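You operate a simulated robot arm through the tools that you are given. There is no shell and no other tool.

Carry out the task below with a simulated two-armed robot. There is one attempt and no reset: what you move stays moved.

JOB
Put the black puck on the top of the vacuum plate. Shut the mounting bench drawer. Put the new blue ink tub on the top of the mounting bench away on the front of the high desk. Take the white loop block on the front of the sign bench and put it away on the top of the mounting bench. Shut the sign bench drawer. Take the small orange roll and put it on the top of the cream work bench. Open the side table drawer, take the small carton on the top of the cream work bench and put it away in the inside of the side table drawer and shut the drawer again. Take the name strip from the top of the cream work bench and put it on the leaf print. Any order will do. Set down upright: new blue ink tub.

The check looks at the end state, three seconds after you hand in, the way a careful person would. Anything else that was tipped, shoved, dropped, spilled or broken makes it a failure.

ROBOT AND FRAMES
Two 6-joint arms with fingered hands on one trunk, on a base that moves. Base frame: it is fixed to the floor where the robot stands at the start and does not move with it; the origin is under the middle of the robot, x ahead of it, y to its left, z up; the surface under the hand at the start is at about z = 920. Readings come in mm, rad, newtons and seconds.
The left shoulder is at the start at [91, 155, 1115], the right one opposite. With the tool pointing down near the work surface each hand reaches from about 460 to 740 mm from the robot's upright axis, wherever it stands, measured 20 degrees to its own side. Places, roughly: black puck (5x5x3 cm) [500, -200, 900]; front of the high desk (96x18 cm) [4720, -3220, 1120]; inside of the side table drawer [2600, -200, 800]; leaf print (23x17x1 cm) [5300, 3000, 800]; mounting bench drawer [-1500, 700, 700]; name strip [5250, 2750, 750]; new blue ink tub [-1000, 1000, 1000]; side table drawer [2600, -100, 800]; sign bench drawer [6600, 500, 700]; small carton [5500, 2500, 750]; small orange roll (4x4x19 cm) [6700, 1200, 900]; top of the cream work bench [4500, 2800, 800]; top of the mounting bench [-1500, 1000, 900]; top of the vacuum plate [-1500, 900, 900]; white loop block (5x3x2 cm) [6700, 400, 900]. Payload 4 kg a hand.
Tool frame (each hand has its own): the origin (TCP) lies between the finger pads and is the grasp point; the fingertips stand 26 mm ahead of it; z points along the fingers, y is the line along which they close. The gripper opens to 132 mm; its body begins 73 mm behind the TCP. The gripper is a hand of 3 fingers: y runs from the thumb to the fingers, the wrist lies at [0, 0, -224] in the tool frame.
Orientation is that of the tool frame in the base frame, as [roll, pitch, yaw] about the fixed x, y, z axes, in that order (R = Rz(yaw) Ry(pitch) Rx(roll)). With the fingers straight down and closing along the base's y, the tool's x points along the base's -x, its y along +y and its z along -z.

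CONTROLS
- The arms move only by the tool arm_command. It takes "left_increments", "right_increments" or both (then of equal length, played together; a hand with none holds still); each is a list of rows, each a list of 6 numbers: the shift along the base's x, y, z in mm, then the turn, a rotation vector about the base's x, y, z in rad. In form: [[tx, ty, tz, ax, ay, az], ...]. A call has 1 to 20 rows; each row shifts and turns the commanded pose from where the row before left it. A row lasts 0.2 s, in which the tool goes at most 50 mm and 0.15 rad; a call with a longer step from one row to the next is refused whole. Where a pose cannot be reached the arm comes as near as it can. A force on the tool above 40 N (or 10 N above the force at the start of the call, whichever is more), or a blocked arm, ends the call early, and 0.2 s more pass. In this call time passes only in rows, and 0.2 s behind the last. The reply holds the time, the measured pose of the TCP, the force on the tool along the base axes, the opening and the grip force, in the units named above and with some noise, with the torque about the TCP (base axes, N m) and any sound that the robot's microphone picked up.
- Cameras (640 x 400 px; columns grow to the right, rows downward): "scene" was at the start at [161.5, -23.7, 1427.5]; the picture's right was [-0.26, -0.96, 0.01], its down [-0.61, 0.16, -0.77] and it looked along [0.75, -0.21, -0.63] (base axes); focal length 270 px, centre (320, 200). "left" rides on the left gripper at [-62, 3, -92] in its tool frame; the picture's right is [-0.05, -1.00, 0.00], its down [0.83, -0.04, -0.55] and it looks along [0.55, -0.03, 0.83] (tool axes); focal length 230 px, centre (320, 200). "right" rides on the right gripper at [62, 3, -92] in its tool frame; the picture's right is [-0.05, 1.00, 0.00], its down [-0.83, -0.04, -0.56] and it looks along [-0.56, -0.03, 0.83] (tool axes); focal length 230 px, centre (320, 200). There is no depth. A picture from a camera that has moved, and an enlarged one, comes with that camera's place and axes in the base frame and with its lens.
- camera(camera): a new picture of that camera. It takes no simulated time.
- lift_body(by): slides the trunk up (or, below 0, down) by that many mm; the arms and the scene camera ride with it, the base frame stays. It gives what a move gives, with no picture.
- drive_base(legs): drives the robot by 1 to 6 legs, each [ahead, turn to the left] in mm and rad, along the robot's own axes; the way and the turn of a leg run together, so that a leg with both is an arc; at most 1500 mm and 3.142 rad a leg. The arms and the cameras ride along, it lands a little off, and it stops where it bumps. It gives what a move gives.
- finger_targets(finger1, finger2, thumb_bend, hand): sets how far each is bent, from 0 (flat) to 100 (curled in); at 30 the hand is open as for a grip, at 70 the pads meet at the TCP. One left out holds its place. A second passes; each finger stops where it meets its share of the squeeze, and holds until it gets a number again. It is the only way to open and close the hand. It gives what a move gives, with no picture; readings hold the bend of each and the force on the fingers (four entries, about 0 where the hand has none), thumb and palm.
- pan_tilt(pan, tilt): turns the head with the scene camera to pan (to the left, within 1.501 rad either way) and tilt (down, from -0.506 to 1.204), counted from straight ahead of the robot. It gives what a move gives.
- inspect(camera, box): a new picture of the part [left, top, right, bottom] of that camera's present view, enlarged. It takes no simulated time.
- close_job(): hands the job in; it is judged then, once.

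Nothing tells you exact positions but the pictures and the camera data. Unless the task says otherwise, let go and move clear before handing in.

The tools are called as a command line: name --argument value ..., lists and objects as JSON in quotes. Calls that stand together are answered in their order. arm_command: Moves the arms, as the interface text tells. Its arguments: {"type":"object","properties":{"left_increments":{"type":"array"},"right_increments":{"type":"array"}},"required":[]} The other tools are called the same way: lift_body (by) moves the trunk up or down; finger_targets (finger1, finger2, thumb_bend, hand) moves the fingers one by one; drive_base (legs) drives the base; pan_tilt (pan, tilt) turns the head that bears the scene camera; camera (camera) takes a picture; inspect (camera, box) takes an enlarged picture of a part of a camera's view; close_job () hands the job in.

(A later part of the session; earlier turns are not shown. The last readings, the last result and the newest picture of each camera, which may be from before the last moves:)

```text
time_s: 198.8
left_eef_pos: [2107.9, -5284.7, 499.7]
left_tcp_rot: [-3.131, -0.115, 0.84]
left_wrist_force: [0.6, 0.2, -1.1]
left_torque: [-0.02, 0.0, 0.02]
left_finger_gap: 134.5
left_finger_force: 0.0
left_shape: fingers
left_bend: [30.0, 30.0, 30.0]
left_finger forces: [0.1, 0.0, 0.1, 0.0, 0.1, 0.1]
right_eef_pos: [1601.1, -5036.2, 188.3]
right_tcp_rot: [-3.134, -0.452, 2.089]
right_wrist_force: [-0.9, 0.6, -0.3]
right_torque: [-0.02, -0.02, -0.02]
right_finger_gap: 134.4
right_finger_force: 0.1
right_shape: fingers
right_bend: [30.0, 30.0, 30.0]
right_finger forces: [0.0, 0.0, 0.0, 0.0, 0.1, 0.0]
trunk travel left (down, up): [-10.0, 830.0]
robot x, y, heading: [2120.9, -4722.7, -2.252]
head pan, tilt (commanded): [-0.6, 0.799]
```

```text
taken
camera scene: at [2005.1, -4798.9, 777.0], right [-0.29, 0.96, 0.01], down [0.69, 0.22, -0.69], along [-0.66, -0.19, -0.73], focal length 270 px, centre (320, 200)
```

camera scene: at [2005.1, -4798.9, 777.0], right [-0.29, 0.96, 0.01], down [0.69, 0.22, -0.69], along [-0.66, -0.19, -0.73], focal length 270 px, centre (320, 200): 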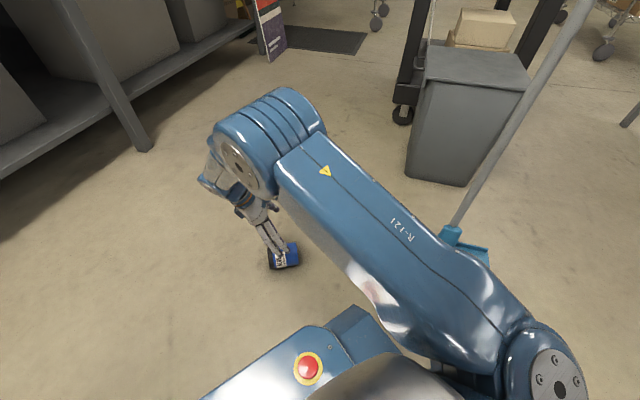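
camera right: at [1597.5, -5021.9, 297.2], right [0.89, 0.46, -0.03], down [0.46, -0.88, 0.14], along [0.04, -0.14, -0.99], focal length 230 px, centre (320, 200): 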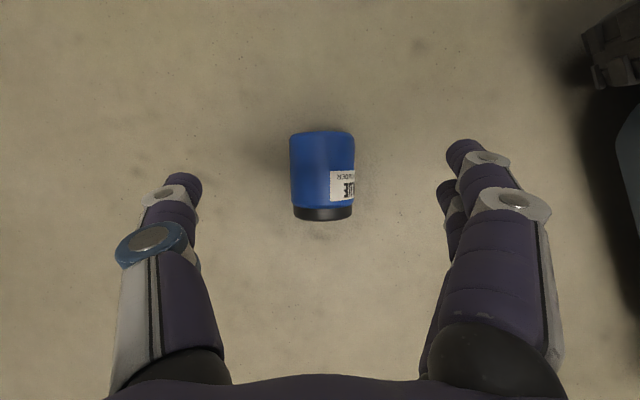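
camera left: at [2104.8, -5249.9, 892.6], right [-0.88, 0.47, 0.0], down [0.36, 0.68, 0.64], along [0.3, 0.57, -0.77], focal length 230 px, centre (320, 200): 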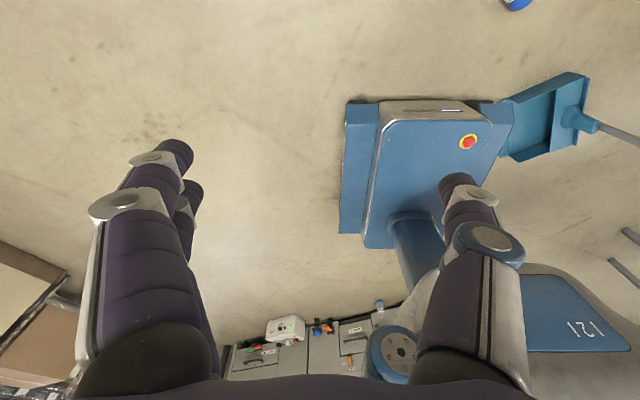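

Well centred: the TCP is on the tub's axis, slightly toward the cap. I descend to the tub.

arm_command --right_increments '[[0, 0, -30, 0, 0, 0], [0, 0, -30, 0, 0, 0], [0, 0, -30, 0, 0, 0], [0, 0, -30, 0, 0, 0], [0, 0, -20, 0, 0, 0], [0, 0, -5, 0, 0, 0], [0, 0, 0, 0, 0, 0]]'

camera --camera "right"

inspect --camera "scene" --box '[200, 150, 360, 290]'

```text
time_s: 200.4
left_eef_pos: [2105.9, -5283.6, 501.4]
left_tcp_rot: [-3.131, -0.115, 0.84]
left_wrist_force: [-0.4, -0.5, 0.2]
left_torque: [0.0, -0.01, -0.01]
left_finger_gap: 134.6
left_finger_force: 0.0
left_shape: fingers
left_bend: [30.0, 30.0, 30.0]
left_finger forces: [0.1, 0.0, 0.0, 0.0, 0.0, 0.1]
right_eef_pos: [1601.1, -5038.2, 43.6]
right_tcp_rot: [-3.136, -0.448, 2.09]
right_wrist_force: [0.5, -0.2, 0.2]
right_torque: [0.01, 0.0, 0.0]
right_finger_gap: 134.4
right_finger_force: 0.1
right_shape: fingers
right_bend: [30.0, 30.0, 30.0]
right_finger forces: [0.0, 0.0, 0.0, 0.0, 0.0, 0.0]
trunk travel left (down, up): [-10.0, 830.0]
robot x, y, heading: [2119.7, -4723.6, -2.248]
head pan, tilt (commanded): [-0.6, 0.799]
```

```text
taken
camera right: at [1597.1, -5022.2, 152.5], right [0.89, 0.46, -0.03], down [0.46, -0.88, 0.14], along [0.04, -0.14, -0.99], focal length 230 px, centre (320, 200)
```

right: 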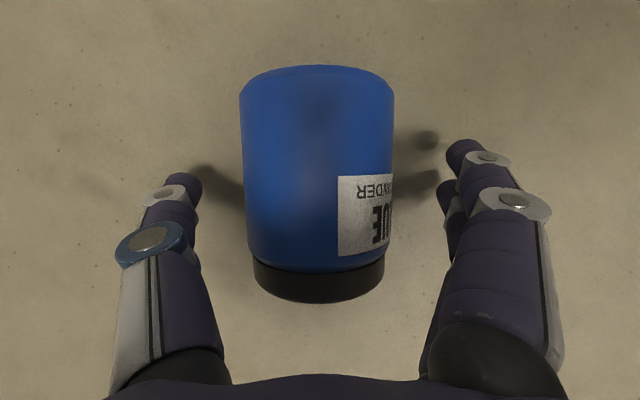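

```text
2.86 times, centred on (280, 220) of scene
camera zoom: at [2005.1, -4798.9, 777.0], right [-0.29, 0.96, 0.01], down [0.69, 0.22, -0.69], along [-0.66, -0.19, -0.73], focal length 772 px, centre (434, 143)
```

zoom: 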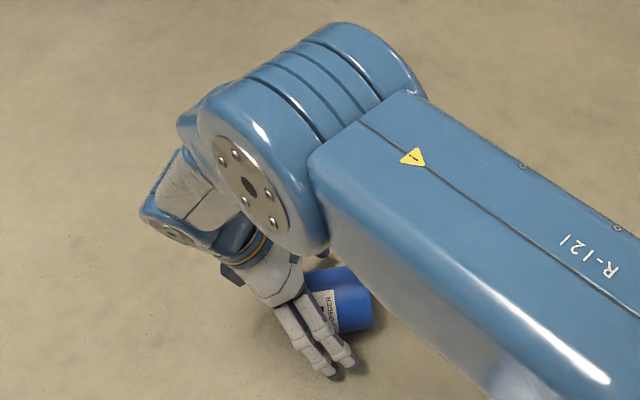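

The fingers straddle the tub at mid-length. I close the hand on it.

finger_targets --hand "right" --finger1 65 --finger2 65 --thumb_bend 65

finger_targets --hand "right" --finger1 78 --finger2 78 --thumb_bend 72

camera --camera "right"

```text
time_s: 201.4
left_eef_pos: [2107.8, -5283.9, 500.2]
left_tcp_rot: [-3.13, -0.116, 0.841]
left_wrist_force: [0.0, 0.5, 0.7]
left_torque: [0.0, 0.0, 0.02]
left_finger_gap: 134.7
left_finger_force: 0.0
left_shape: fingers
left_bend: [30.0, 30.0, 30.0]
left_finger forces: [0.1, 0.0, 0.0, 0.0, 0.0, 0.1]
right_eef_pos: [1601.7, -5036.7, 43.6]
right_tcp_rot: [-3.136, -0.448, 2.09]
right_wrist_force: [0.3, -0.5, -0.4]
right_torque: [-0.03, -0.02, 0.01]
right_finger_gap: 66.4
right_finger_force: 20.6
right_shape: fingers
right_bend: [50.0, 52.0, 57.0]
right_finger forces: [11.2, 10.2, 0.0, 0.0, 20.8, 0.0]
trunk travel left (down, up): [-10.0, 830.0]
robot x, y, heading: [2118.4, -4723.5, -2.251]
head pan, tilt (commanded): [-0.6, 0.799]
```

```text
time_s: 202.4
left_eef_pos: [2107.5, -5284.4, 500.5]
left_tcp_rot: [-3.13, -0.116, 0.839]
left_wrist_force: [0.1, 0.4, 0.2]
left_torque: [0.02, 0.01, 0.01]
left_finger_gap: 134.7
left_finger_force: 0.0
left_shape: fingers
left_bend: [30.0, 30.0, 30.0]
left_finger forces: [0.0, 0.0, 0.1, 0.0, 0.0, 0.0]
right_eef_pos: [1601.2, -5036.8, 43.2]
right_tcp_rot: [-3.137, -0.447, 2.09]
right_wrist_force: [0.4, 0.2, 0.2]
right_torque: [-0.03, 0.0, 0.0]
right_finger_gap: 64.8
right_finger_force: 24.3
right_shape: fingers
right_bend: [47.0, 50.0, 62.0]
right_finger forces: [12.4, 12.3, 0.0, 0.1, 23.6, 0.1]
trunk travel left (down, up): [-10.0, 830.0]
robot x, y, heading: [2123.2, -4722.8, -2.254]
head pan, tilt (commanded): [-0.6, 0.799]
```

```text
taken
camera right: at [1597.2, -5022.2, 152.4], right [0.89, 0.46, -0.03], down [0.46, -0.88, 0.14], along [0.04, -0.14, -0.99], focal length 230 px, centre (320, 200)
```

right: 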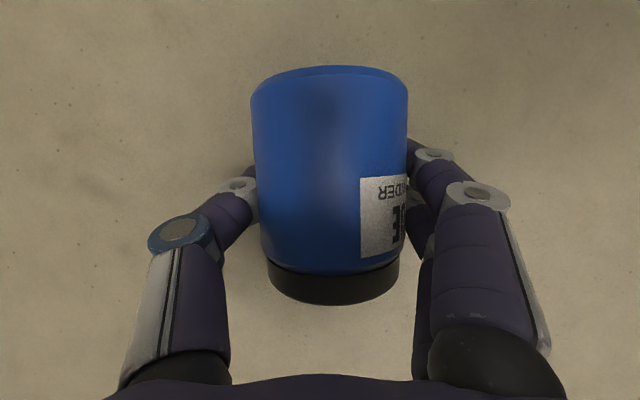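

The tub is gripped firmly. I lift it a bit with the arm and check, then raise the trunk.

arm_command --right_increments '[[0, 0, 10, 0, 0, 0], [0, 0, 25, 0, 0, 0], [0, 0, 35, 0, 0, 0], [0, 0, 40, 0, 0, 0], [0, 0, 40, 0, 0, 0]]'

camera --camera "right"

lift_body --by 320

lift_body --by 320

camera --camera "scene"

camera --camera "right"

```text
time_s: 203.6
left_eef_pos: [2107.7, -5284.0, 500.4]
left_tcp_rot: [-3.13, -0.117, 0.84]
left_wrist_force: [-0.6, 0.3, 0.1]
left_torque: [0.01, 0.0, -0.04]
left_finger_gap: 134.6
left_finger_force: 0.1
left_shape: fingers
left_bend: [30.0, 30.0, 30.0]
left_finger forces: [0.0, 0.0, 0.0, 0.0, 0.0, 0.1]
right_eef_pos: [1600.4, -5037.1, 193.1]
right_tcp_rot: [-3.137, -0.448, 2.089]
right_wrist_force: [0.5, 0.2, -3.2]
right_torque: [-0.02, 0.02, 0.05]
right_finger_gap: 64.7
right_finger_force: 24.3
right_shape: fingers
right_bend: [47.0, 50.0, 62.0]
right_finger forces: [12.3, 12.3, 0.0, 0.0, 23.6, 0.0]
trunk travel left (down, up): [-10.0, 830.0]
robot x, y, heading: [2123.5, -4728.1, -2.249]
head pan, tilt (commanded): [-0.6, 0.799]
```

```text
taken
camera right: at [1596.6, -5022.1, 303.0], right [0.89, 0.46, -0.03], down [0.46, -0.88, 0.14], along [0.04, -0.14, -0.99], focal length 230 px, centre (320, 200)
```

right: 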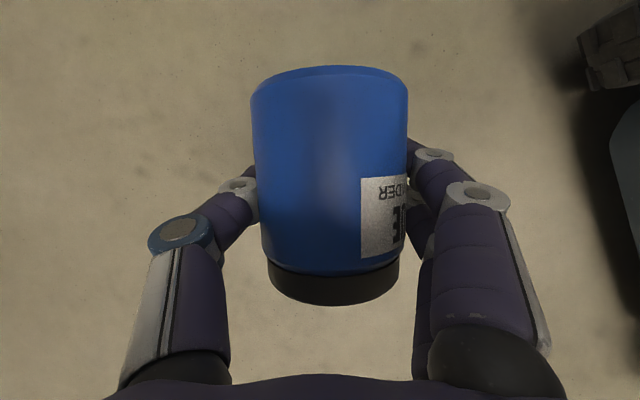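

```text
time_s: 206.8
left_eef_pos: [2105.8, -5285.2, 814.0]
left_tcp_rot: [-3.13, -0.134, 0.841]
left_wrist_force: [-0.7, -0.5, 0.2]
left_torque: [0.01, -0.01, 0.04]
left_finger_gap: 134.4
left_finger_force: 0.0
left_shape: fingers
left_bend: [30.0, 30.0, 30.0]
left_finger forces: [0.0, 0.1, 0.0, 0.0, 0.0, 0.0]
right_eef_pos: [1600.8, -5037.6, 513.5]
right_tcp_rot: [-3.137, -0.447, 2.09]
right_wrist_force: [0.8, -0.3, -3.3]
right_torque: [-0.03, 0.01, -0.04]
right_finger_gap: 64.7
right_finger_force: 24.3
right_shape: fingers
right_bend: [47.0, 50.0, 62.0]
right_finger forces: [12.2, 12.2, 0.0, 0.0, 23.5, 0.0]
trunk travel left (down, up): [-330.0, 510.0]
robot x, y, heading: [2120.5, -4724.4, -2.25]
head pan, tilt (commanded): [-0.6, 0.799]
```

```text
time_s: 210.0
left_eef_pos: [2105.3, -5286.1, 1128.2]
left_tcp_rot: [-3.128, -0.152, 0.839]
left_wrist_force: [0.4, -0.8, -0.5]
left_torque: [-0.03, -0.03, 0.01]
left_finger_gap: 134.6
left_finger_force: 0.1
left_shape: fingers
left_bend: [30.0, 30.0, 30.0]
left_finger forces: [0.0, 0.0, 0.1, 0.0, 0.0, 0.1]
right_eef_pos: [1598.9, -5038.5, 834.0]
right_tcp_rot: [-3.136, -0.447, 2.085]
right_wrist_force: [0.8, 0.4, -2.0]
right_torque: [0.01, 0.02, -0.03]
right_finger_gap: 64.9
right_finger_force: 24.3
right_shape: fingers
right_bend: [47.0, 50.0, 62.0]
right_finger forces: [12.1, 12.1, 0.0, 0.0, 23.6, 0.0]
trunk travel left (down, up): [-650.0, 190.0]
robot x, y, heading: [2122.2, -4722.7, -2.251]
head pan, tilt (commanded): [-0.6, 0.799]
```

```text
taken
camera scene: at [1997.0, -4808.8, 1416.8], right [-0.29, 0.96, 0.01], down [0.69, 0.22, -0.69], along [-0.66, -0.19, -0.73], focal length 270 px, centre (320, 200)
```

scene: 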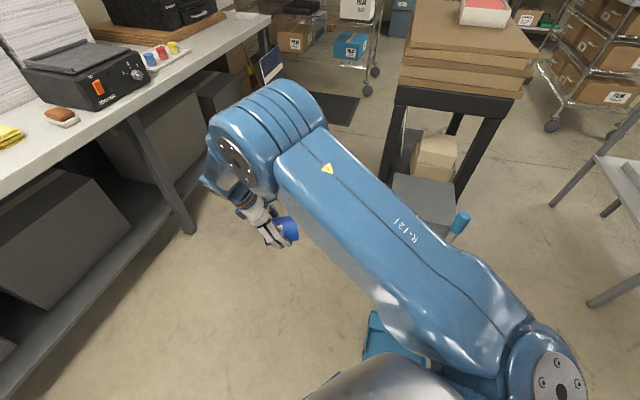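

```text
taken
camera right: at [1595.3, -5022.9, 942.5], right [0.89, 0.46, -0.03], down [0.45, -0.88, 0.14], along [0.04, -0.14, -0.99], focal length 230 px, centre (320, 200)
```

right: 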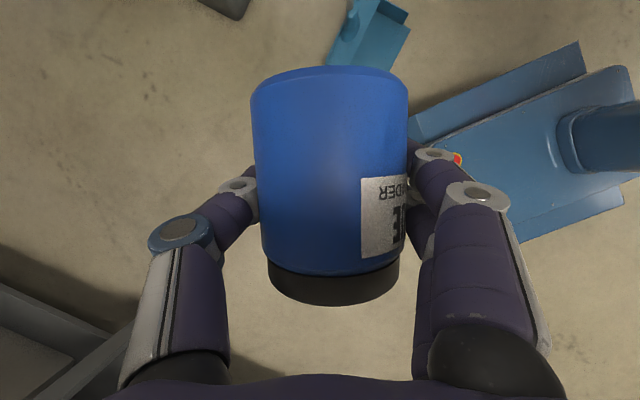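

The tub is safely up. Before driving I turn the wrist back and bring the tub upright (fingers pointing forward), starting with the yaw.

arm_command --right_increments '[[0, 0, 8, 0, 0, -0.15], [0, 0, 8, 0, 0, -0.15], [0, 0, 8, 0, 0, -0.15], [0, 0, 8, 0, 0, -0.15], [0, 0, 8, 0, 0, -0.15], [0, 0, 8, 0, 0, -0.15], [0, 0, 8, 0, 0, -0.15], [0, 0, 8, 0, 0, -0.147]]'

camera --camera "right"

```text
time_s: 211.3
left_eef_pos: [2118.5, -5269.5, 1107.2]
left_tcp_rot: [-3.123, -0.215, 0.832]
left_wrist_force: [0.8, 0.2, 0.1]
left_torque: [-0.04, 0.04, 0.0]
left_finger_gap: 134.4
left_finger_force: 0.0
left_shape: fingers
left_bend: [30.0, 30.0, 30.0]
left_finger forces: [0.0, 0.0, 0.1, 0.1, 0.0, 0.0]
right_eef_pos: [1608.9, -5025.8, 889.7]
right_tcp_rot: [-3.124, -0.433, 1.25]
right_wrist_force: [-0.1, 0.1, -2.7]
right_torque: [-0.02, 0.03, 0.02]
right_finger_gap: 64.8
right_finger_force: 23.5
right_shape: fingers
right_bend: [47.0, 49.0, 62.0]
right_finger forces: [12.0, 12.2, 0.1, 0.0, 23.1, 0.0]
trunk travel left (down, up): [-650.0, 190.0]
robot x, y, heading: [2123.2, -4723.2, -2.252]
head pan, tilt (commanded): [-0.6, 0.799]
stopped in row 6 (right hand): the arm was blocked; the commanded pose is now the measured one
```

```text
taken
camera right: at [1620.1, -5011.7, 998.2], right [0.93, -0.35, -0.04], down [-0.34, -0.93, 0.16], along [-0.09, -0.13, -0.99], focal length 230 px, centre (320, 200)
```

right: 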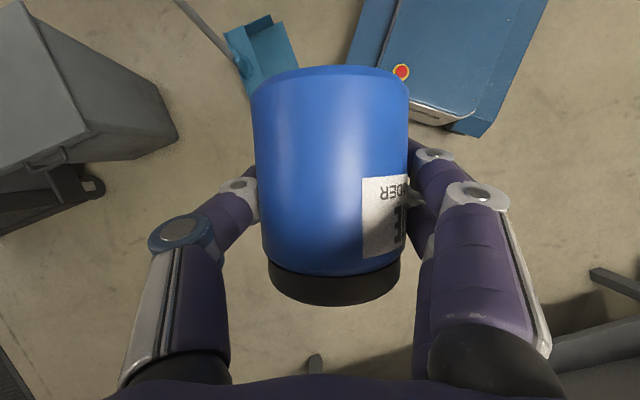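

arm_command --right_increments '[[0, 0, 0, 0, 0, 0], [0, 0, 6, 0, 0, -0.06], [0, 0, 6, 0, 0, -0.06], [0, 0, 6, 0, 0, -0.06], [0, 0, 6, 0, 0, -0.06], [0, 0, 6, 0, 0, -0.06], [0, 0, 6, 0, 0, -0.058], [0, 0, 0, 0, 0, 0]]'

camera --camera "scene"

```text
time_s: 213.1
left_eef_pos: [2116.2, -5269.9, 1107.7]
left_tcp_rot: [-3.126, -0.214, 0.836]
left_wrist_force: [0.5, 0.2, -0.7]
left_torque: [-0.03, -0.02, -0.02]
left_finger_gap: 134.3
left_finger_force: 0.0
left_shape: fingers
left_bend: [30.0, 30.0, 30.0]
left_finger forces: [0.0, 0.0, 0.1, 0.0, 0.1, 0.0]
right_eef_pos: [1608.2, -5026.7, 924.4]
right_tcp_rot: [-3.128, -0.433, 0.892]
right_wrist_force: [0.1, -0.4, -2.7]
right_torque: [0.01, 0.03, -0.01]
right_finger_gap: 64.7
right_finger_force: 23.3
right_shape: fingers
right_bend: [47.0, 49.0, 62.0]
right_finger forces: [11.9, 12.1, 0.0, 0.0, 23.1, 0.0]
trunk travel left (down, up): [-650.0, 190.0]
robot x, y, heading: [2120.0, -4725.3, -2.252]
head pan, tilt (commanded): [-0.6, 0.799]
```

```text
taken
camera scene: at [1997.1, -4808.7, 1416.8], right [-0.29, 0.96, 0.01], down [0.69, 0.22, -0.69], along [-0.66, -0.19, -0.73], focal length 270 px, centre (320, 200)
```

scene: 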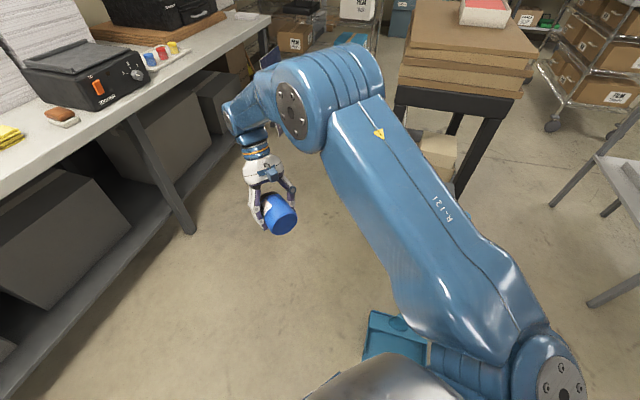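

Now I pitch the tool up by 90° so that the tub comes upright, moving it outward a little to stay within reach.

arm_command --right_increments '[[-5.7, -7.1, 5, -0.0933, 0.0754, 0], [-5.7, -7.1, 5, -0.0933, 0.0754, 0], [-5.7, -7.1, 5, -0.0933, 0.0754, 0], [-5.7, -7.1, 5, -0.0933, 0.0754, 0], [-5.7, -7.1, 5, -0.0933, 0.0754, 0], [-5.7, -7.1, 5, -0.0933, 0.0754, 0], [-5.7, -7.1, 5, -0.0933, 0.0754, 0]]'

camera --camera "scene"

```text
time_s: 214.7
left_eef_pos: [2116.1, -5269.6, 1108.5]
left_tcp_rot: [-3.125, -0.214, 0.837]
left_wrist_force: [0.0, -0.6, 0.5]
left_torque: [0.0, -0.01, 0.02]
left_finger_gap: 134.2
left_finger_force: 0.1
left_shape: fingers
left_bend: [30.0, 30.0, 30.0]
left_finger forces: [0.0, 0.1, 0.0, 0.0, 0.1, 0.1]
right_eef_pos: [1567.3, -5075.8, 960.3]
right_tcp_rot: [-3.126, 0.409, 0.894]
right_wrist_force: [-0.3, -0.8, -2.4]
right_torque: [0.04, 0.03, 0.01]
right_finger_gap: 64.5
right_finger_force: 23.0
right_shape: fingers
right_bend: [47.0, 49.0, 62.0]
right_finger forces: [11.9, 11.7, 0.0, 0.1, 22.7, 0.0]
trunk travel left (down, up): [-650.0, 190.0]
robot x, y, heading: [2121.5, -4725.9, -2.251]
head pan, tilt (commanded): [-0.6, 0.799]
```

```text
taken
camera scene: at [1997.5, -4808.3, 1416.9], right [-0.29, 0.96, 0.01], down [0.69, 0.22, -0.69], along [-0.66, -0.19, -0.73], focal length 270 px, centre (320, 200)
```

scene: 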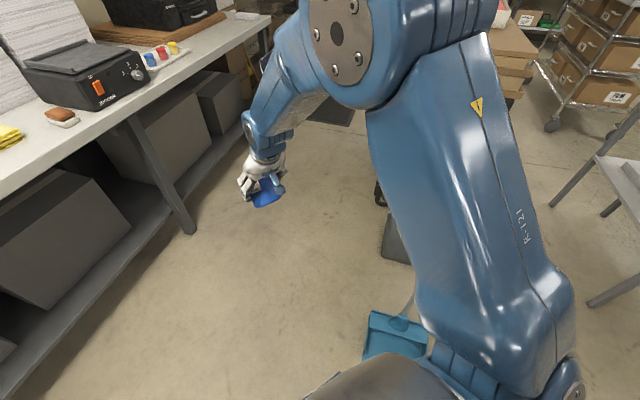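

arm_command --right_increments '[[-4, -5, 5, -0.0945, 0.0763, 0], [-4, -5, 5, -0.0945, 0.0763, 0], [-4, -5, 5, -0.0945, 0.0763, 0], [-4, -5, 5, -0.0945, 0.0763, 0], [-4, -5, 5, -0.0945, 0.0763, 0], [-4, -5, 5, -0.0945, 0.0763, 0], [0, 0, 0, 0, 0, 0]]'

camera --camera "scene"

camera --camera "right"

```text
time_s: 216.3
left_eef_pos: [2116.6, -5269.7, 1108.4]
left_tcp_rot: [-3.127, -0.214, 0.836]
left_wrist_force: [-0.3, -0.2, 0.4]
left_torque: [0.0, 0.0, 0.0]
left_finger_gap: 134.6
left_finger_force: 0.1
left_shape: fingers
left_bend: [30.0, 30.0, 30.0]
left_finger forces: [0.1, 0.0, 0.0, 0.0, 0.1, 0.1]
right_eef_pos: [1544.4, -5106.2, 988.3]
right_tcp_rot: [-3.122, 1.136, 0.895]
right_wrist_force: [-0.2, 0.2, -3.1]
right_torque: [0.02, -0.01, 0.0]
right_finger_gap: 64.7
right_finger_force: 23.3
right_shape: fingers
right_bend: [47.0, 49.0, 62.0]
right_finger forces: [11.8, 11.4, 0.0, 0.0, 22.3, 0.1]
trunk travel left (down, up): [-650.0, 190.0]
robot x, y, heading: [2119.1, -4725.1, -2.255]
head pan, tilt (commanded): [-0.6, 0.799]
```

```text
taken
camera scene: at [1997.2, -4808.3, 1416.9], right [-0.29, 0.96, 0.01], down [0.69, 0.22, -0.69], along [-0.66, -0.19, -0.73], focal length 270 px, centre (320, 200)
```

scene: 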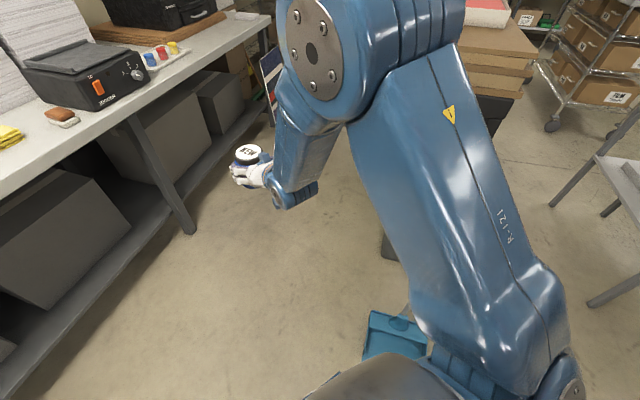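

```text
taken
camera right: at [1617.7, -5024.0, 971.2], right [0.75, -0.65, 0.04], down [0.07, 0.14, 0.99], along [-0.65, -0.74, 0.15], focal length 230 px, centre (320, 200)
```

right: 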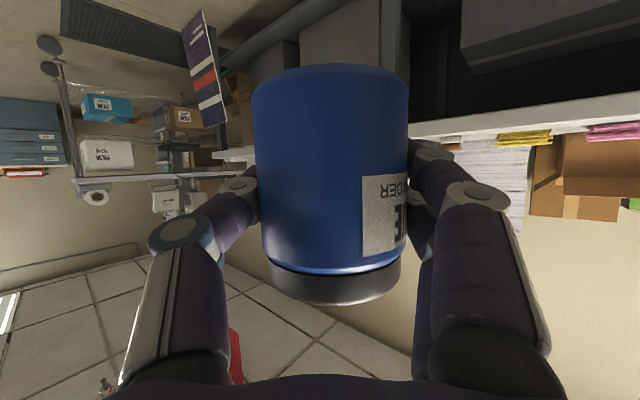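

The tub is upright in the hand. Now I turn around left and drive along the aisle toward the front side of the high desk (south side).

drive_base --legs '[[0, 2.8], [1250, 0], [0, -0.545]]'

pan_tilt --pan 0.35 --tilt 0.3

camera --camera "scene"

camera --camera "right"

```text
time_s: 222.7
left_eef_pos: [2406.5, -4280.3, 1093.6]
left_tcp_rot: [-3.122, -0.3, -2.903]
left_wrist_force: [-0.5, 0.3, -0.1]
left_torque: [-0.04, -0.02, 0.05]
left_finger_gap: 134.4
left_finger_force: 0.0
left_shape: fingers
left_bend: [30.0, 30.0, 30.0]
left_finger forces: [0.1, 0.0, 0.0, 0.0, 0.0, 0.0]
right_eef_pos: [2779.6, -4741.5, 1011.4]
right_tcp_rot: [-3.123, 1.171, -2.841]
right_wrist_force: [0.4, 0.1, -3.4]
right_torque: [-0.05, -0.02, -0.04]
right_finger_gap: 63.4
right_finger_force: 22.8
right_shape: fingers
right_bend: [47.0, 50.0, 63.0]
right_finger forces: [11.3, 11.9, 0.0, 0.1, 22.5, 0.0]
trunk travel left (down, up): [-650.0, 190.0]
robot x, y, heading: [2125.1, -4743.6, 0.298]
head pan, tilt (commanded): [-0.6, 0.799]
stopped in leg 1: the robot was blocked; the commanded pose is now the measured one
```

```text
time_s: 223.9
left_eef_pos: [2408.6, -4279.9, 1094.4]
left_tcp_rot: [-3.123, -0.296, -2.905]
left_wrist_force: [0.5, -0.3, 0.0]
left_torque: [0.02, 0.01, 0.01]
left_finger_gap: 134.7
left_finger_force: 0.1
left_shape: fingers
left_bend: [30.0, 30.0, 30.0]
left_finger forces: [0.0, 0.0, 0.0, 0.1, 0.1, 0.0]
right_eef_pos: [2780.4, -4741.0, 1011.7]
right_tcp_rot: [-3.125, 1.171, -2.841]
right_wrist_force: [0.4, 0.4, -3.3]
right_torque: [-0.02, 0.04, -0.01]
right_finger_gap: 63.2
right_finger_force: 23.8
right_shape: fingers
right_bend: [47.0, 50.0, 63.0]
right_finger forces: [11.4, 11.8, 0.0, 0.0, 22.5, 0.0]
trunk travel left (down, up): [-650.0, 190.0]
robot x, y, heading: [2130.6, -4742.9, 0.305]
head pan, tilt (commanded): [0.351, 0.3]
```

```text
taken
camera scene: at [2276.2, -4666.5, 1460.8], right [0.61, -0.8, -0.01], down [-0.25, -0.19, -0.95], along [0.75, 0.58, -0.31], focal length 270 px, centre (320, 200)
```

scene: 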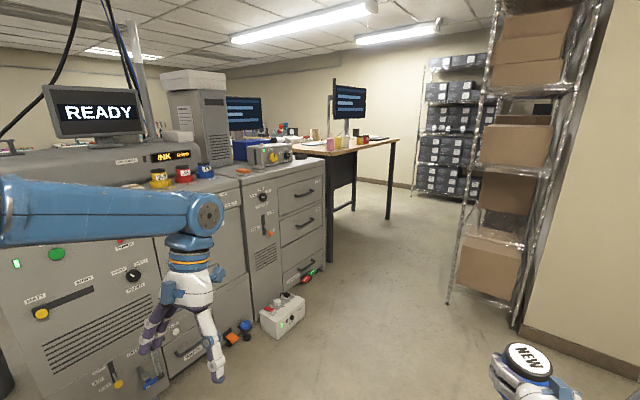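

```text
taken
camera right: at [2674.9, -4769.0, 989.9], right [-0.26, 0.96, 0.04], down [-0.17, -0.09, 0.98], along [0.95, 0.25, 0.19], focal length 230 px, centre (320, 200)
```

right: 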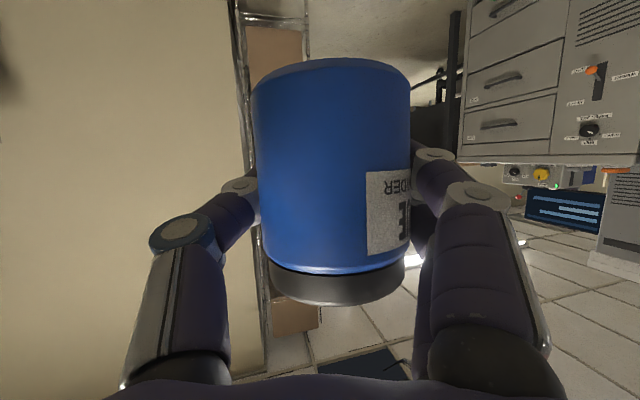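

The turn was blocked before its end. I look around to find what is touching the robot.

camera --camera "left"

pan_tilt --pan -1.2 --tilt 0.7

camera --camera "scene"

pan_tilt --pan 1.5 --tilt 0.7

camera --camera "scene"

```text
taken
camera left: at [2492.0, -4256.5, 1163.8], right [0.29, -0.96, 0.0], down [-0.61, -0.18, 0.77], along [-0.74, -0.23, -0.63], focal length 230 px, centre (320, 200)
```

left: 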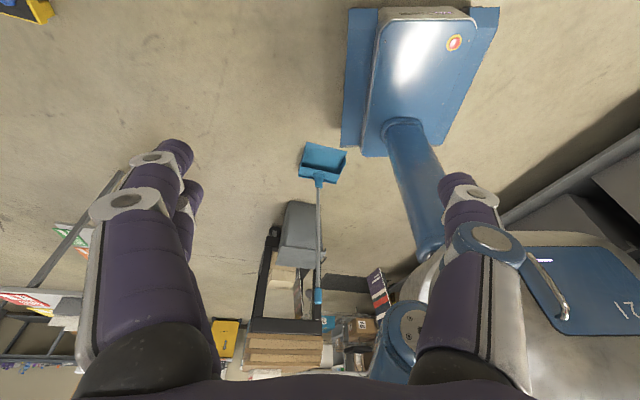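

```text
time_s: 225.5
left_eef_pos: [2409.6, -4280.7, 1094.5]
left_tcp_rot: [-3.124, -0.297, -2.905]
left_wrist_force: [0.2, -0.4, -0.4]
left_torque: [-0.03, 0.04, 0.0]
left_finger_gap: 134.6
left_finger_force: 0.1
left_shape: fingers
left_bend: [30.0, 30.0, 30.0]
left_finger forces: [0.1, 0.1, 0.0, 0.1, 0.0, 0.1]
right_eef_pos: [2781.3, -4741.0, 1012.5]
right_tcp_rot: [-3.128, 1.17, -2.842]
right_wrist_force: [-0.4, 0.3, -2.4]
right_torque: [-0.03, 0.01, -0.01]
right_finger_gap: 63.2
right_finger_force: 22.8
right_shape: fingers
right_bend: [47.0, 50.0, 63.0]
right_finger forces: [11.4, 11.7, 0.0, 0.0, 22.6, 0.0]
trunk travel left (down, up): [-650.0, 190.0]
robot x, y, heading: [2127.3, -4743.3, 0.298]
head pan, tilt (commanded): [-1.201, 0.7]
```

```text
taken
camera scene: at [2254.6, -4790.4, 1425.8], right [-0.78, -0.62, 0.02], down [-0.41, 0.5, -0.76], along [0.46, -0.6, -0.65], focal length 270 px, centre (320, 200)
```

scene: 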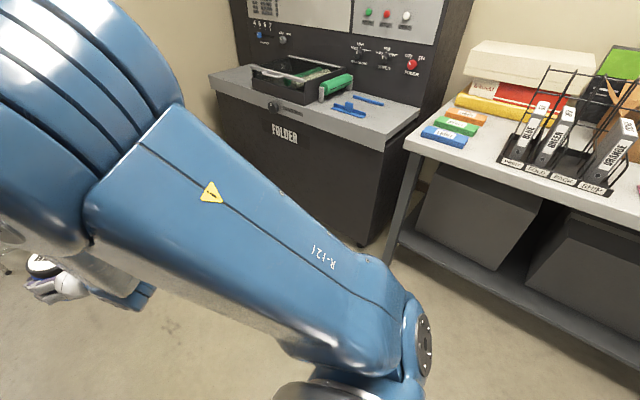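

```text
time_s: 227.9
left_eef_pos: [2408.1, -4282.0, 1094.6]
left_tcp_rot: [-3.122, -0.297, -2.903]
left_wrist_force: [0.7, -0.2, 0.5]
left_torque: [0.02, 0.02, -0.02]
left_finger_gap: 134.5
left_finger_force: 0.1
left_shape: fingers
left_bend: [30.0, 30.0, 30.0]
left_finger forces: [0.0, 0.0, 0.0, 0.0, 0.1, 0.1]
right_eef_pos: [2780.3, -4741.4, 1011.3]
right_tcp_rot: [-3.126, 1.172, -2.842]
right_wrist_force: [0.2, 0.3, -2.5]
right_torque: [0.0, 0.02, 0.0]
right_finger_gap: 63.2
right_finger_force: 23.0
right_shape: fingers
right_bend: [47.0, 50.0, 63.0]
right_finger forces: [11.3, 11.8, 0.1, 0.0, 22.5, 0.0]
trunk travel left (down, up): [-650.0, 190.0]
robot x, y, heading: [2126.2, -4746.4, 0.298]
head pan, tilt (commanded): [1.499, 0.7]
```

```text
taken
camera scene: at [2182.5, -4641.2, 1426.3], right [0.97, 0.23, -0.02], down [0.13, -0.63, -0.76], along [-0.19, 0.74, -0.65], focal length 270 px, centre (320, 200)
```

scene: 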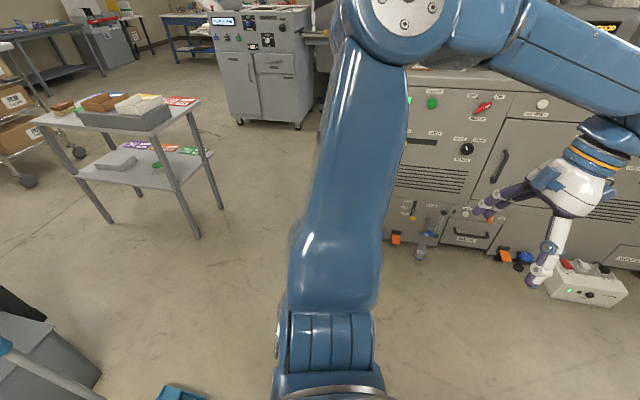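

Nothing visible touches the robot (the dustpan is untouched, tables are far). I try a small further turn to see whether it is free.

drive_base --legs '[[0, 0.2]]'

camera --camera "left"

```text
time_s: 229.1
left_eef_pos: [2320.2, -4230.4, 1107.5]
left_tcp_rot: [-3.124, -0.273, -2.705]
left_wrist_force: [0.6, 0.0, -0.5]
left_torque: [0.02, -0.03, 0.02]
left_finger_gap: 134.6
left_finger_force: 0.0
left_shape: fingers
left_bend: [30.0, 30.0, 30.0]
left_finger forces: [0.1, 0.0, 0.0, 0.1, 0.0, 0.0]
right_eef_pos: [2767.0, -4613.7, 1012.2]
right_tcp_rot: [-3.125, 1.168, -2.647]
right_wrist_force: [-0.6, 0.5, -2.5]
right_torque: [-0.04, 0.0, -0.01]
right_finger_gap: 62.9
right_finger_force: 22.2
right_shape: fingers
right_bend: [47.0, 50.0, 63.0]
right_finger forces: [11.1, 11.6, 0.1, 0.1, 21.9, 0.1]
trunk travel left (down, up): [-650.0, 190.0]
robot x, y, heading: [2126.2, -4748.6, 0.501]
head pan, tilt (commanded): [1.499, 0.7]
```

```text
taken
camera left: at [2394.8, -4191.5, 1177.8], right [0.47, -0.88, 0.0], down [-0.58, -0.3, 0.76], along [-0.67, -0.36, -0.65], focal length 230 px, centre (320, 200)
```

left: 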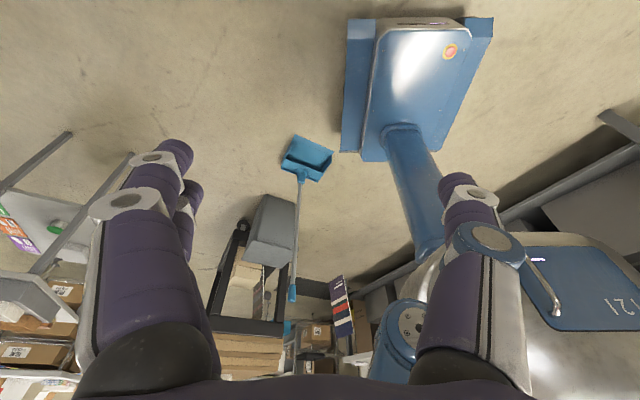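

It turns freely now. I drive on along the aisle and look at the desk's front.

drive_base --legs '[[1200, 0], [0, -0.4]]'

pan_tilt --pan 0.4 --tilt 0.25

camera --camera "scene"

camera --camera "right"

```text
time_s: 236.4
left_eef_pos: [3545.0, -3777.0, 1099.0]
left_tcp_rot: [-3.124, -0.312, -3.111]
left_wrist_force: [-0.6, -0.1, 0.1]
left_torque: [0.0, 0.04, -0.02]
left_finger_gap: 134.5
left_finger_force: 0.0
left_shape: fingers
left_bend: [30.0, 30.0, 30.0]
left_finger forces: [0.1, 0.0, 0.0, 0.0, 0.1, 0.0]
right_eef_pos: [3799.8, -4305.7, 1022.0]
right_tcp_rot: [-3.126, 1.191, -3.048]
right_wrist_force: [-0.4, -0.7, -2.3]
right_torque: [-0.03, 0.01, 0.01]
right_finger_gap: 62.8
right_finger_force: 22.3
right_shape: fingers
right_bend: [47.0, 50.0, 63.0]
right_finger forces: [11.0, 11.5, 0.1, 0.0, 21.9, 0.1]
trunk travel left (down, up): [-650.0, 190.0]
robot x, y, heading: [3176.9, -4168.7, 0.103]
head pan, tilt (commanded): [1.499, 0.7]
```

```text
time_s: 237.8
left_eef_pos: [3524.0, -3780.1, 1083.4]
left_tcp_rot: [-3.118, -0.376, -3.115]
left_wrist_force: [0.5, 0.2, 0.0]
left_torque: [0.02, -0.02, 0.01]
left_finger_gap: 134.7
left_finger_force: 0.0
left_shape: fingers
left_bend: [30.0, 30.0, 30.0]
left_finger forces: [0.0, 0.1, 0.0, 0.0, 0.1, 0.0]
right_eef_pos: [3781.2, -4308.6, 1032.4]
right_tcp_rot: [-3.126, 1.206, -3.053]
right_wrist_force: [-0.3, 0.2, -3.3]
right_torque: [0.01, 0.01, 0.06]
right_finger_gap: 63.1
right_finger_force: 23.3
right_shape: fingers
right_bend: [47.0, 50.0, 63.0]
right_finger forces: [11.6, 12.2, 0.0, 0.0, 22.9, 0.0]
trunk travel left (down, up): [-650.0, 190.0]
robot x, y, heading: [3174.7, -4170.2, 0.097]
head pan, tilt (commanded): [0.4, 0.25]
```

```text
taken
camera scene: at [3336.8, -4121.0, 1465.6], right [0.48, -0.88, -0.01], down [-0.24, -0.12, -0.96], along [0.85, 0.46, -0.26], focal length 270 px, centre (320, 200)
```

scene: 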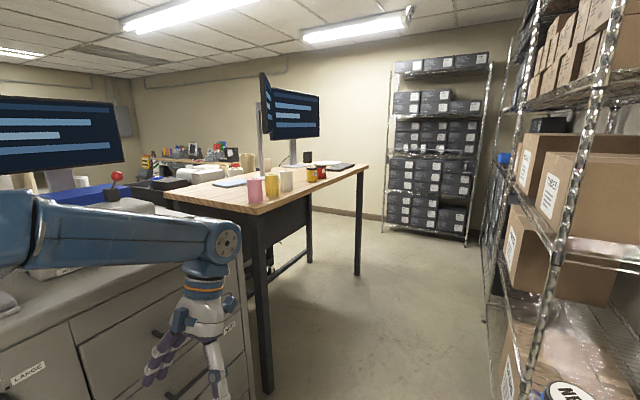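

```text
taken
camera right: at [3674.4, -4314.3, 1006.8], right [-0.06, 1.0, 0.04], down [-0.22, -0.05, 0.97], along [0.97, 0.05, 0.22], focal length 230 px, centre (320, 200)
```

right: 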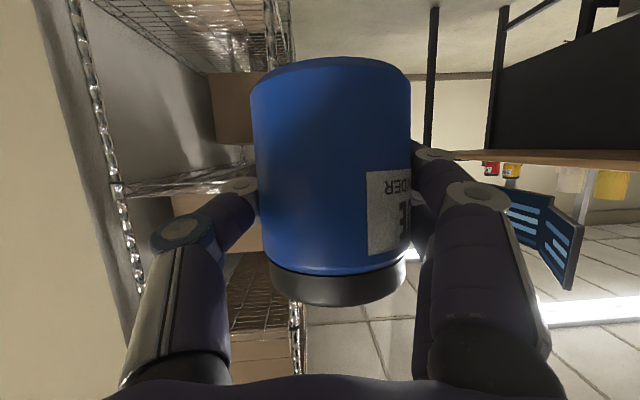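

The high desk is in view, with a row of jars and tubs along its front edge. I zoom in to find a free spot.

inspect --camera "scene" --box '[230, 140, 390, 240]'

```text
4.00 times, centred on (310, 190) of scene
camera zoom: at [3336.8, -4121.0, 1465.6], right [0.48, -0.88, -0.01], down [-0.24, -0.12, -0.96], along [0.85, 0.46, -0.26], focal length 1081 px, centre (360, 240)
```

zoom: 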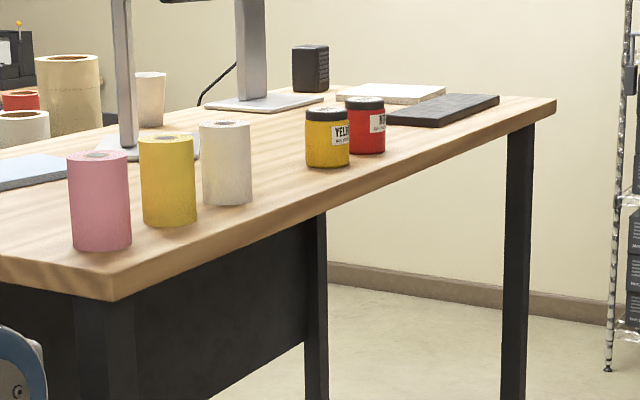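

The free gap is between the white roll (x≈4574) and the yellow tub (x≈4861): target about (4719, -3245) on the desk top z≈1120. I raise the trunk, drive along the aisle in front of the desk and turn to face it.

lift_body --by 190

drive_base --legs '[[0, 0.065], [1360, 0]]'

pan_tilt --pan 0.9 --tilt 0.4

camera --camera "scene"

camera --camera "right"

```text
time_s: 239.8
left_eef_pos: [3525.5, -3780.0, 1269.3]
left_tcp_rot: [-3.117, -0.386, -3.113]
left_wrist_force: [-0.6, 0.2, 0.2]
left_torque: [0.02, -0.01, 0.01]
left_finger_gap: 134.9
left_finger_force: 0.1
left_shape: fingers
left_bend: [30.0, 30.0, 30.0]
left_finger forces: [0.1, 0.1, 0.0, 0.0, 0.0, 0.0]
right_eef_pos: [3783.7, -4309.3, 1222.1]
right_tcp_rot: [-3.126, 1.206, -3.05]
right_wrist_force: [0.3, -0.7, -2.4]
right_torque: [-0.04, -0.02, 0.0]
right_finger_gap: 63.1
right_finger_force: 23.6
right_shape: fingers
right_bend: [47.0, 50.0, 63.0]
right_finger forces: [11.6, 12.1, 0.1, 0.1, 23.0, 0.0]
trunk travel left (down, up): [-840.0, 0.0]
robot x, y, heading: [3177.1, -4173.8, 0.092]
head pan, tilt (commanded): [0.4, 0.25]
```

```text
time_s: 247.1
left_eef_pos: [4840.4, -3537.3, 1269.3]
left_tcp_rot: [-3.121, -0.384, -3.051]
left_wrist_force: [0.6, 0.4, 0.2]
left_torque: [0.01, 0.0, 0.01]
left_finger_gap: 134.7
left_finger_force: 0.0
left_shape: fingers
left_bend: [30.0, 30.0, 30.0]
left_finger forces: [0.0, 0.0, 0.0, 0.0, 0.0, 0.1]
right_eef_pos: [5132.4, -4048.8, 1222.1]
right_tcp_rot: [-3.127, 1.205, -2.988]
right_wrist_force: [-0.5, -0.6, -3.1]
right_torque: [0.0, 0.04, 0.02]
right_finger_gap: 62.6
right_finger_force: 22.9
right_shape: fingers
right_bend: [47.0, 50.0, 63.0]
right_finger forces: [11.4, 11.9, 0.0, 0.0, 22.4, 0.1]
trunk travel left (down, up): [-840.0, 0.0]
robot x, y, heading: [4517.0, -3950.5, 0.163]
head pan, tilt (commanded): [0.4, 0.25]
```

```text
time_s: 248.0
left_eef_pos: [4815.8, -3542.6, 1250.8]
left_tcp_rot: [-3.11, -0.459, -3.055]
left_wrist_force: [-0.6, 0.0, -1.3]
left_torque: [-0.01, -0.01, -0.02]
left_finger_gap: 134.5
left_finger_force: 0.1
left_shape: fingers
left_bend: [30.0, 30.0, 30.0]
left_finger forces: [0.1, 0.1, 0.1, 0.0, 0.1, 0.1]
right_eef_pos: [5112.1, -4054.6, 1232.6]
right_tcp_rot: [-3.124, 1.223, -2.987]
right_wrist_force: [-0.1, 0.8, -3.1]
right_torque: [-0.02, 0.0, 0.0]
right_finger_gap: 62.8
right_finger_force: 23.6
right_shape: fingers
right_bend: [47.0, 51.0, 63.0]
right_finger forces: [11.8, 12.3, 0.1, 0.0, 23.5, 0.0]
trunk travel left (down, up): [-840.0, 0.0]
robot x, y, heading: [4523.7, -3955.0, 0.165]
head pan, tilt (commanded): [0.901, 0.4]
```

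```text
taken
camera scene: at [4643.2, -3857.9, 1642.2], right [0.87, -0.49, -0.01], down [-0.21, -0.34, -0.92], along [0.44, 0.8, -0.4], focal length 270 px, centre (320, 200)
```

scene: 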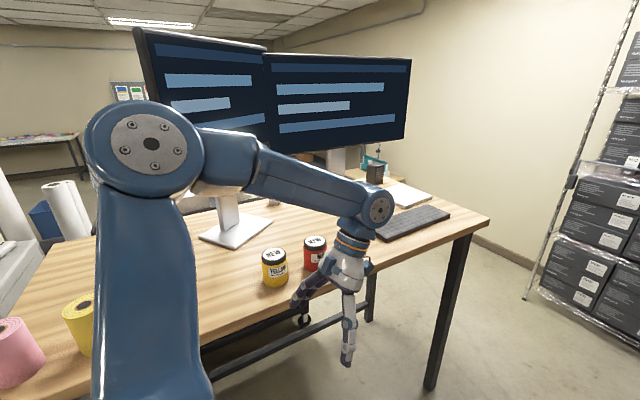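

```text
taken
camera right: at [5004.2, -4066.4, 1205.2], right [-0.12, 0.99, 0.04], down [-0.23, -0.07, 0.97], along [0.96, 0.11, 0.24], focal length 230 px, centre (320, 200)
```

right: 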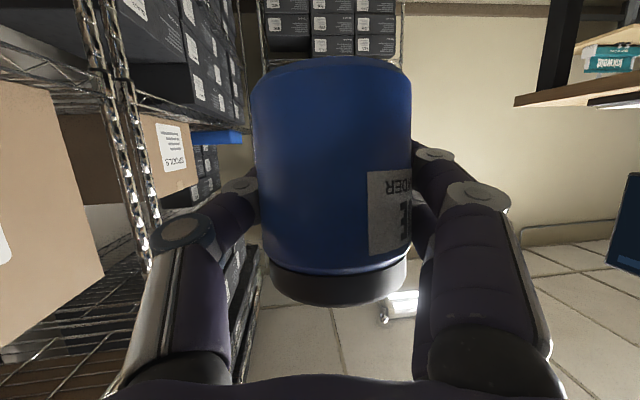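

I turn left to face the desk; the hands stay in front of the desk edge during the turn.

drive_base --legs '[[0, 1.406]]'

pan_tilt --pan -0.2 --tilt 0.6

camera --camera "scene"

camera --camera "right"

```text
time_s: 251.3
left_eef_pos: [4265.0, -3541.8, 1230.7]
left_tcp_rot: [-3.108, -0.562, -1.918]
left_wrist_force: [-0.4, -0.1, -1.1]
left_torque: [-0.01, 0.01, -0.04]
left_finger_gap: 134.6
left_finger_force: 0.0
left_shape: fingers
left_bend: [30.0, 30.0, 30.0]
left_finger forces: [0.1, 0.0, 0.0, 0.0, 0.0, 0.0]
right_eef_pos: [4858.6, -3466.2, 1271.8]
right_tcp_rot: [2.654, 1.277, -2.326]
right_wrist_force: [0.2, 0.6, -3.2]
right_torque: [-0.03, -0.03, -0.02]
right_finger_gap: 62.2
right_finger_force: 23.4
right_shape: fingers
right_bend: [47.0, 51.0, 63.0]
right_finger forces: [11.3, 12.3, 0.0, 0.0, 23.5, 0.0]
trunk travel left (down, up): [-840.0, 0.0]
robot x, y, heading: [4531.4, -3954.3, 1.313]
head pan, tilt (commanded): [0.901, 0.4]
stopped in leg 1: the robot was blocked; the commanded pose is now the measured one
```

```text
time_s: 252.6
left_eef_pos: [4262.7, -3539.9, 1231.7]
left_tcp_rot: [-3.11, -0.558, -1.918]
left_wrist_force: [0.4, 0.8, 0.0]
left_torque: [0.01, -0.01, -0.02]
left_finger_gap: 134.7
left_finger_force: 0.1
left_shape: fingers
left_bend: [30.0, 30.0, 30.0]
left_finger forces: [0.0, 0.0, 0.0, 0.1, 0.0, 0.1]
right_eef_pos: [4856.2, -3468.2, 1278.4]
right_tcp_rot: [2.645, 1.285, -2.333]
right_wrist_force: [0.2, 0.2, -2.5]
right_torque: [-0.04, -0.03, 0.0]
right_finger_gap: 62.5
right_finger_force: 23.6
right_shape: fingers
right_bend: [47.0, 51.0, 63.0]
right_finger forces: [11.4, 12.4, 0.1, 0.0, 23.5, 0.0]
trunk travel left (down, up): [-840.0, 0.0]
robot x, y, heading: [4527.8, -3950.6, 1.313]
head pan, tilt (commanded): [-0.201, 0.6]
```

```text
taken
camera scene: at [4545.6, -3782.7, 1629.6], right [1.0, 0.03, 0.0], down [0.01, -0.52, -0.85], along [-0.03, 0.85, -0.52], focal length 270 px, centre (320, 200)
```

scene: 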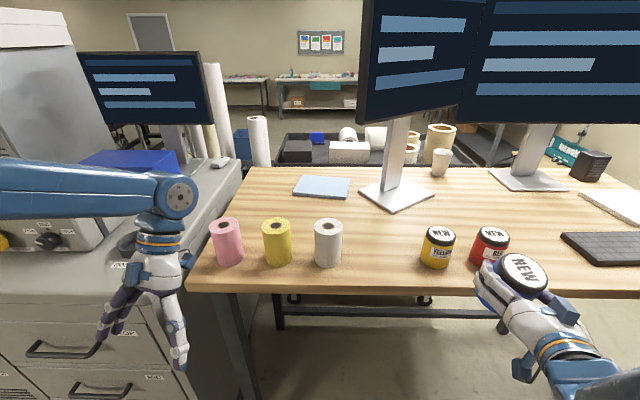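

```text
taken
camera right: at [4818.8, -3566.1, 1240.9], right [-0.94, 0.29, 0.18], down [0.07, -0.36, 0.93], along [0.34, 0.89, 0.32], focal length 230 px, centre (320, 200)
```

right: 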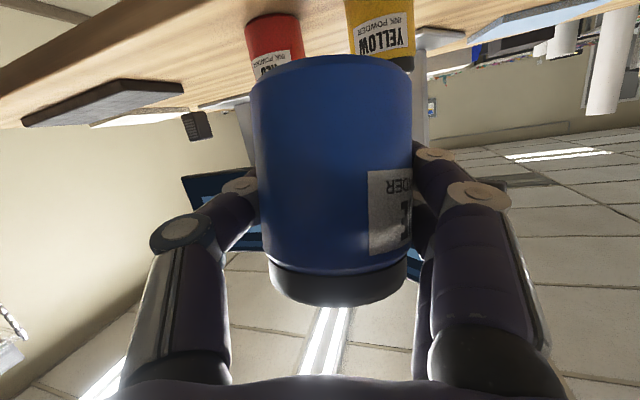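

The turn was blocked again at heading 1.31. I check both sides closely for contact.

inspect --camera "scene" --box '[0, 80, 260, 400]'

inspect --camera "scene" --box '[400, 200, 640, 400]'

camera --camera "left"

pan_tilt --pan -1.3 --tilt 0.5

camera --camera "scene"

```text
1.25 times, centred on (130, 240) of scene
camera zoom: at [4545.6, -3782.7, 1629.6], right [1.0, 0.03, 0.0], down [0.01, -0.52, -0.85], along [-0.03, 0.85, -0.52], focal length 338 px, centre (558, 150)
```

zoom: 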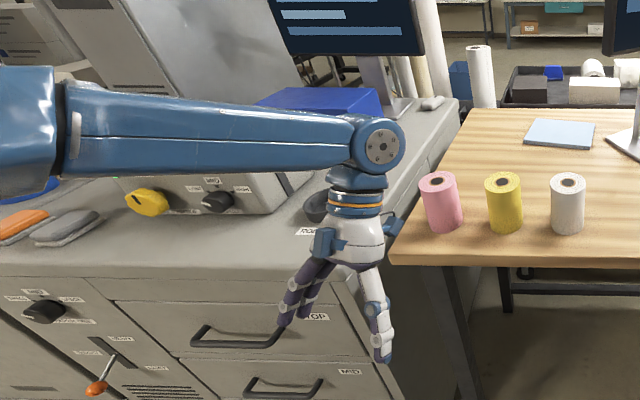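

```text
2.00 times, centred on (520, 300) of scene
camera zoom: at [4545.6, -3782.7, 1629.6], right [1.0, 0.03, 0.0], down [0.01, -0.52, -0.85], along [-0.03, 0.85, -0.52], focal length 540 px, centre (-80, 0)
```

zoom: 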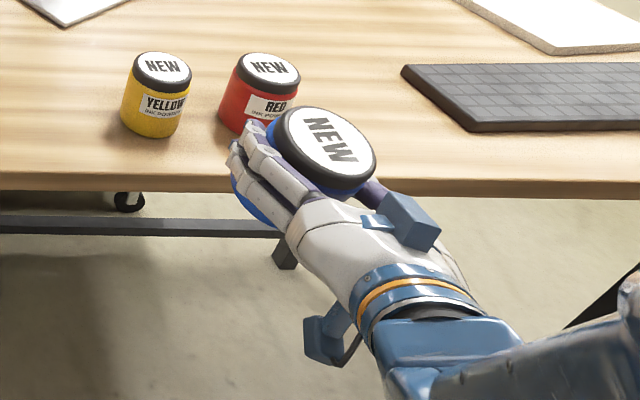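

```text
taken
camera left: at [4292.6, -3444.9, 1276.8], right [0.96, -0.28, 0.0], down [-0.12, -0.39, 0.91], along [-0.26, -0.87, -0.41], focal length 230 px, centre (320, 200)
```

left: 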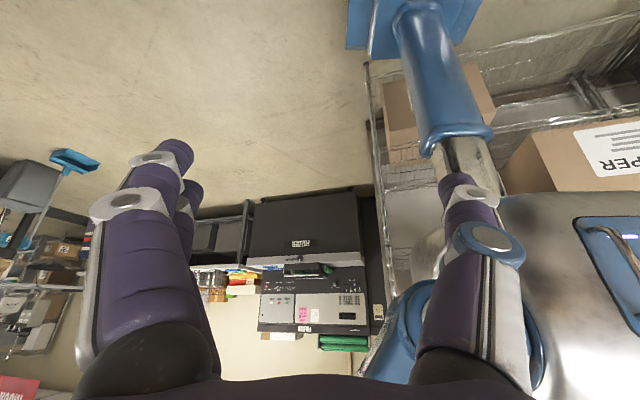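

```text
time_s: 253.9
left_eef_pos: [4264.1, -3541.5, 1232.1]
left_tcp_rot: [-3.109, -0.559, -1.919]
left_wrist_force: [-0.3, 0.4, 0.3]
left_torque: [0.0, -0.01, -0.02]
left_finger_gap: 134.6
left_finger_force: 0.1
left_shape: fingers
left_bend: [30.0, 30.0, 30.0]
left_finger forces: [0.1, 0.0, 0.1, 0.1, 0.1, 0.0]
right_eef_pos: [4856.7, -3468.6, 1277.3]
right_tcp_rot: [2.642, 1.285, -2.339]
right_wrist_force: [0.2, 0.2, -2.8]
right_torque: [-0.02, 0.02, -0.02]
right_finger_gap: 62.5
right_finger_force: 23.6
right_shape: fingers
right_bend: [47.0, 51.0, 63.0]
right_finger forces: [11.3, 12.4, 0.0, 0.0, 23.6, 0.0]
trunk travel left (down, up): [-840.0, 0.0]
robot x, y, heading: [4527.5, -3951.8, 1.315]
head pan, tilt (commanded): [-1.3, 0.499]
```

```text
taken
camera scene: at [4547.2, -3782.8, 1630.4], right [1.0, 0.02, -0.01], down [0.0, -0.51, -0.86], along [-0.02, 0.86, -0.51], focal length 270 px, centre (320, 200)
```

scene: 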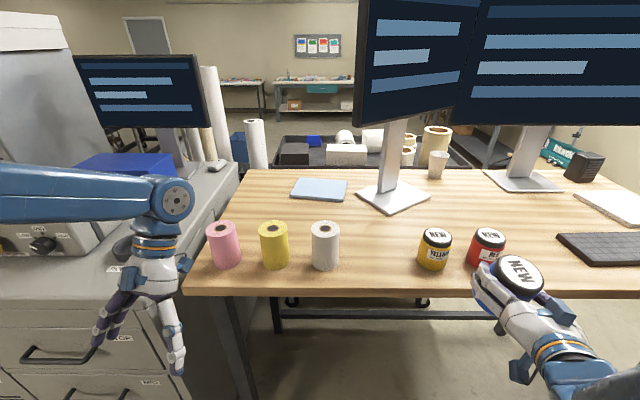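

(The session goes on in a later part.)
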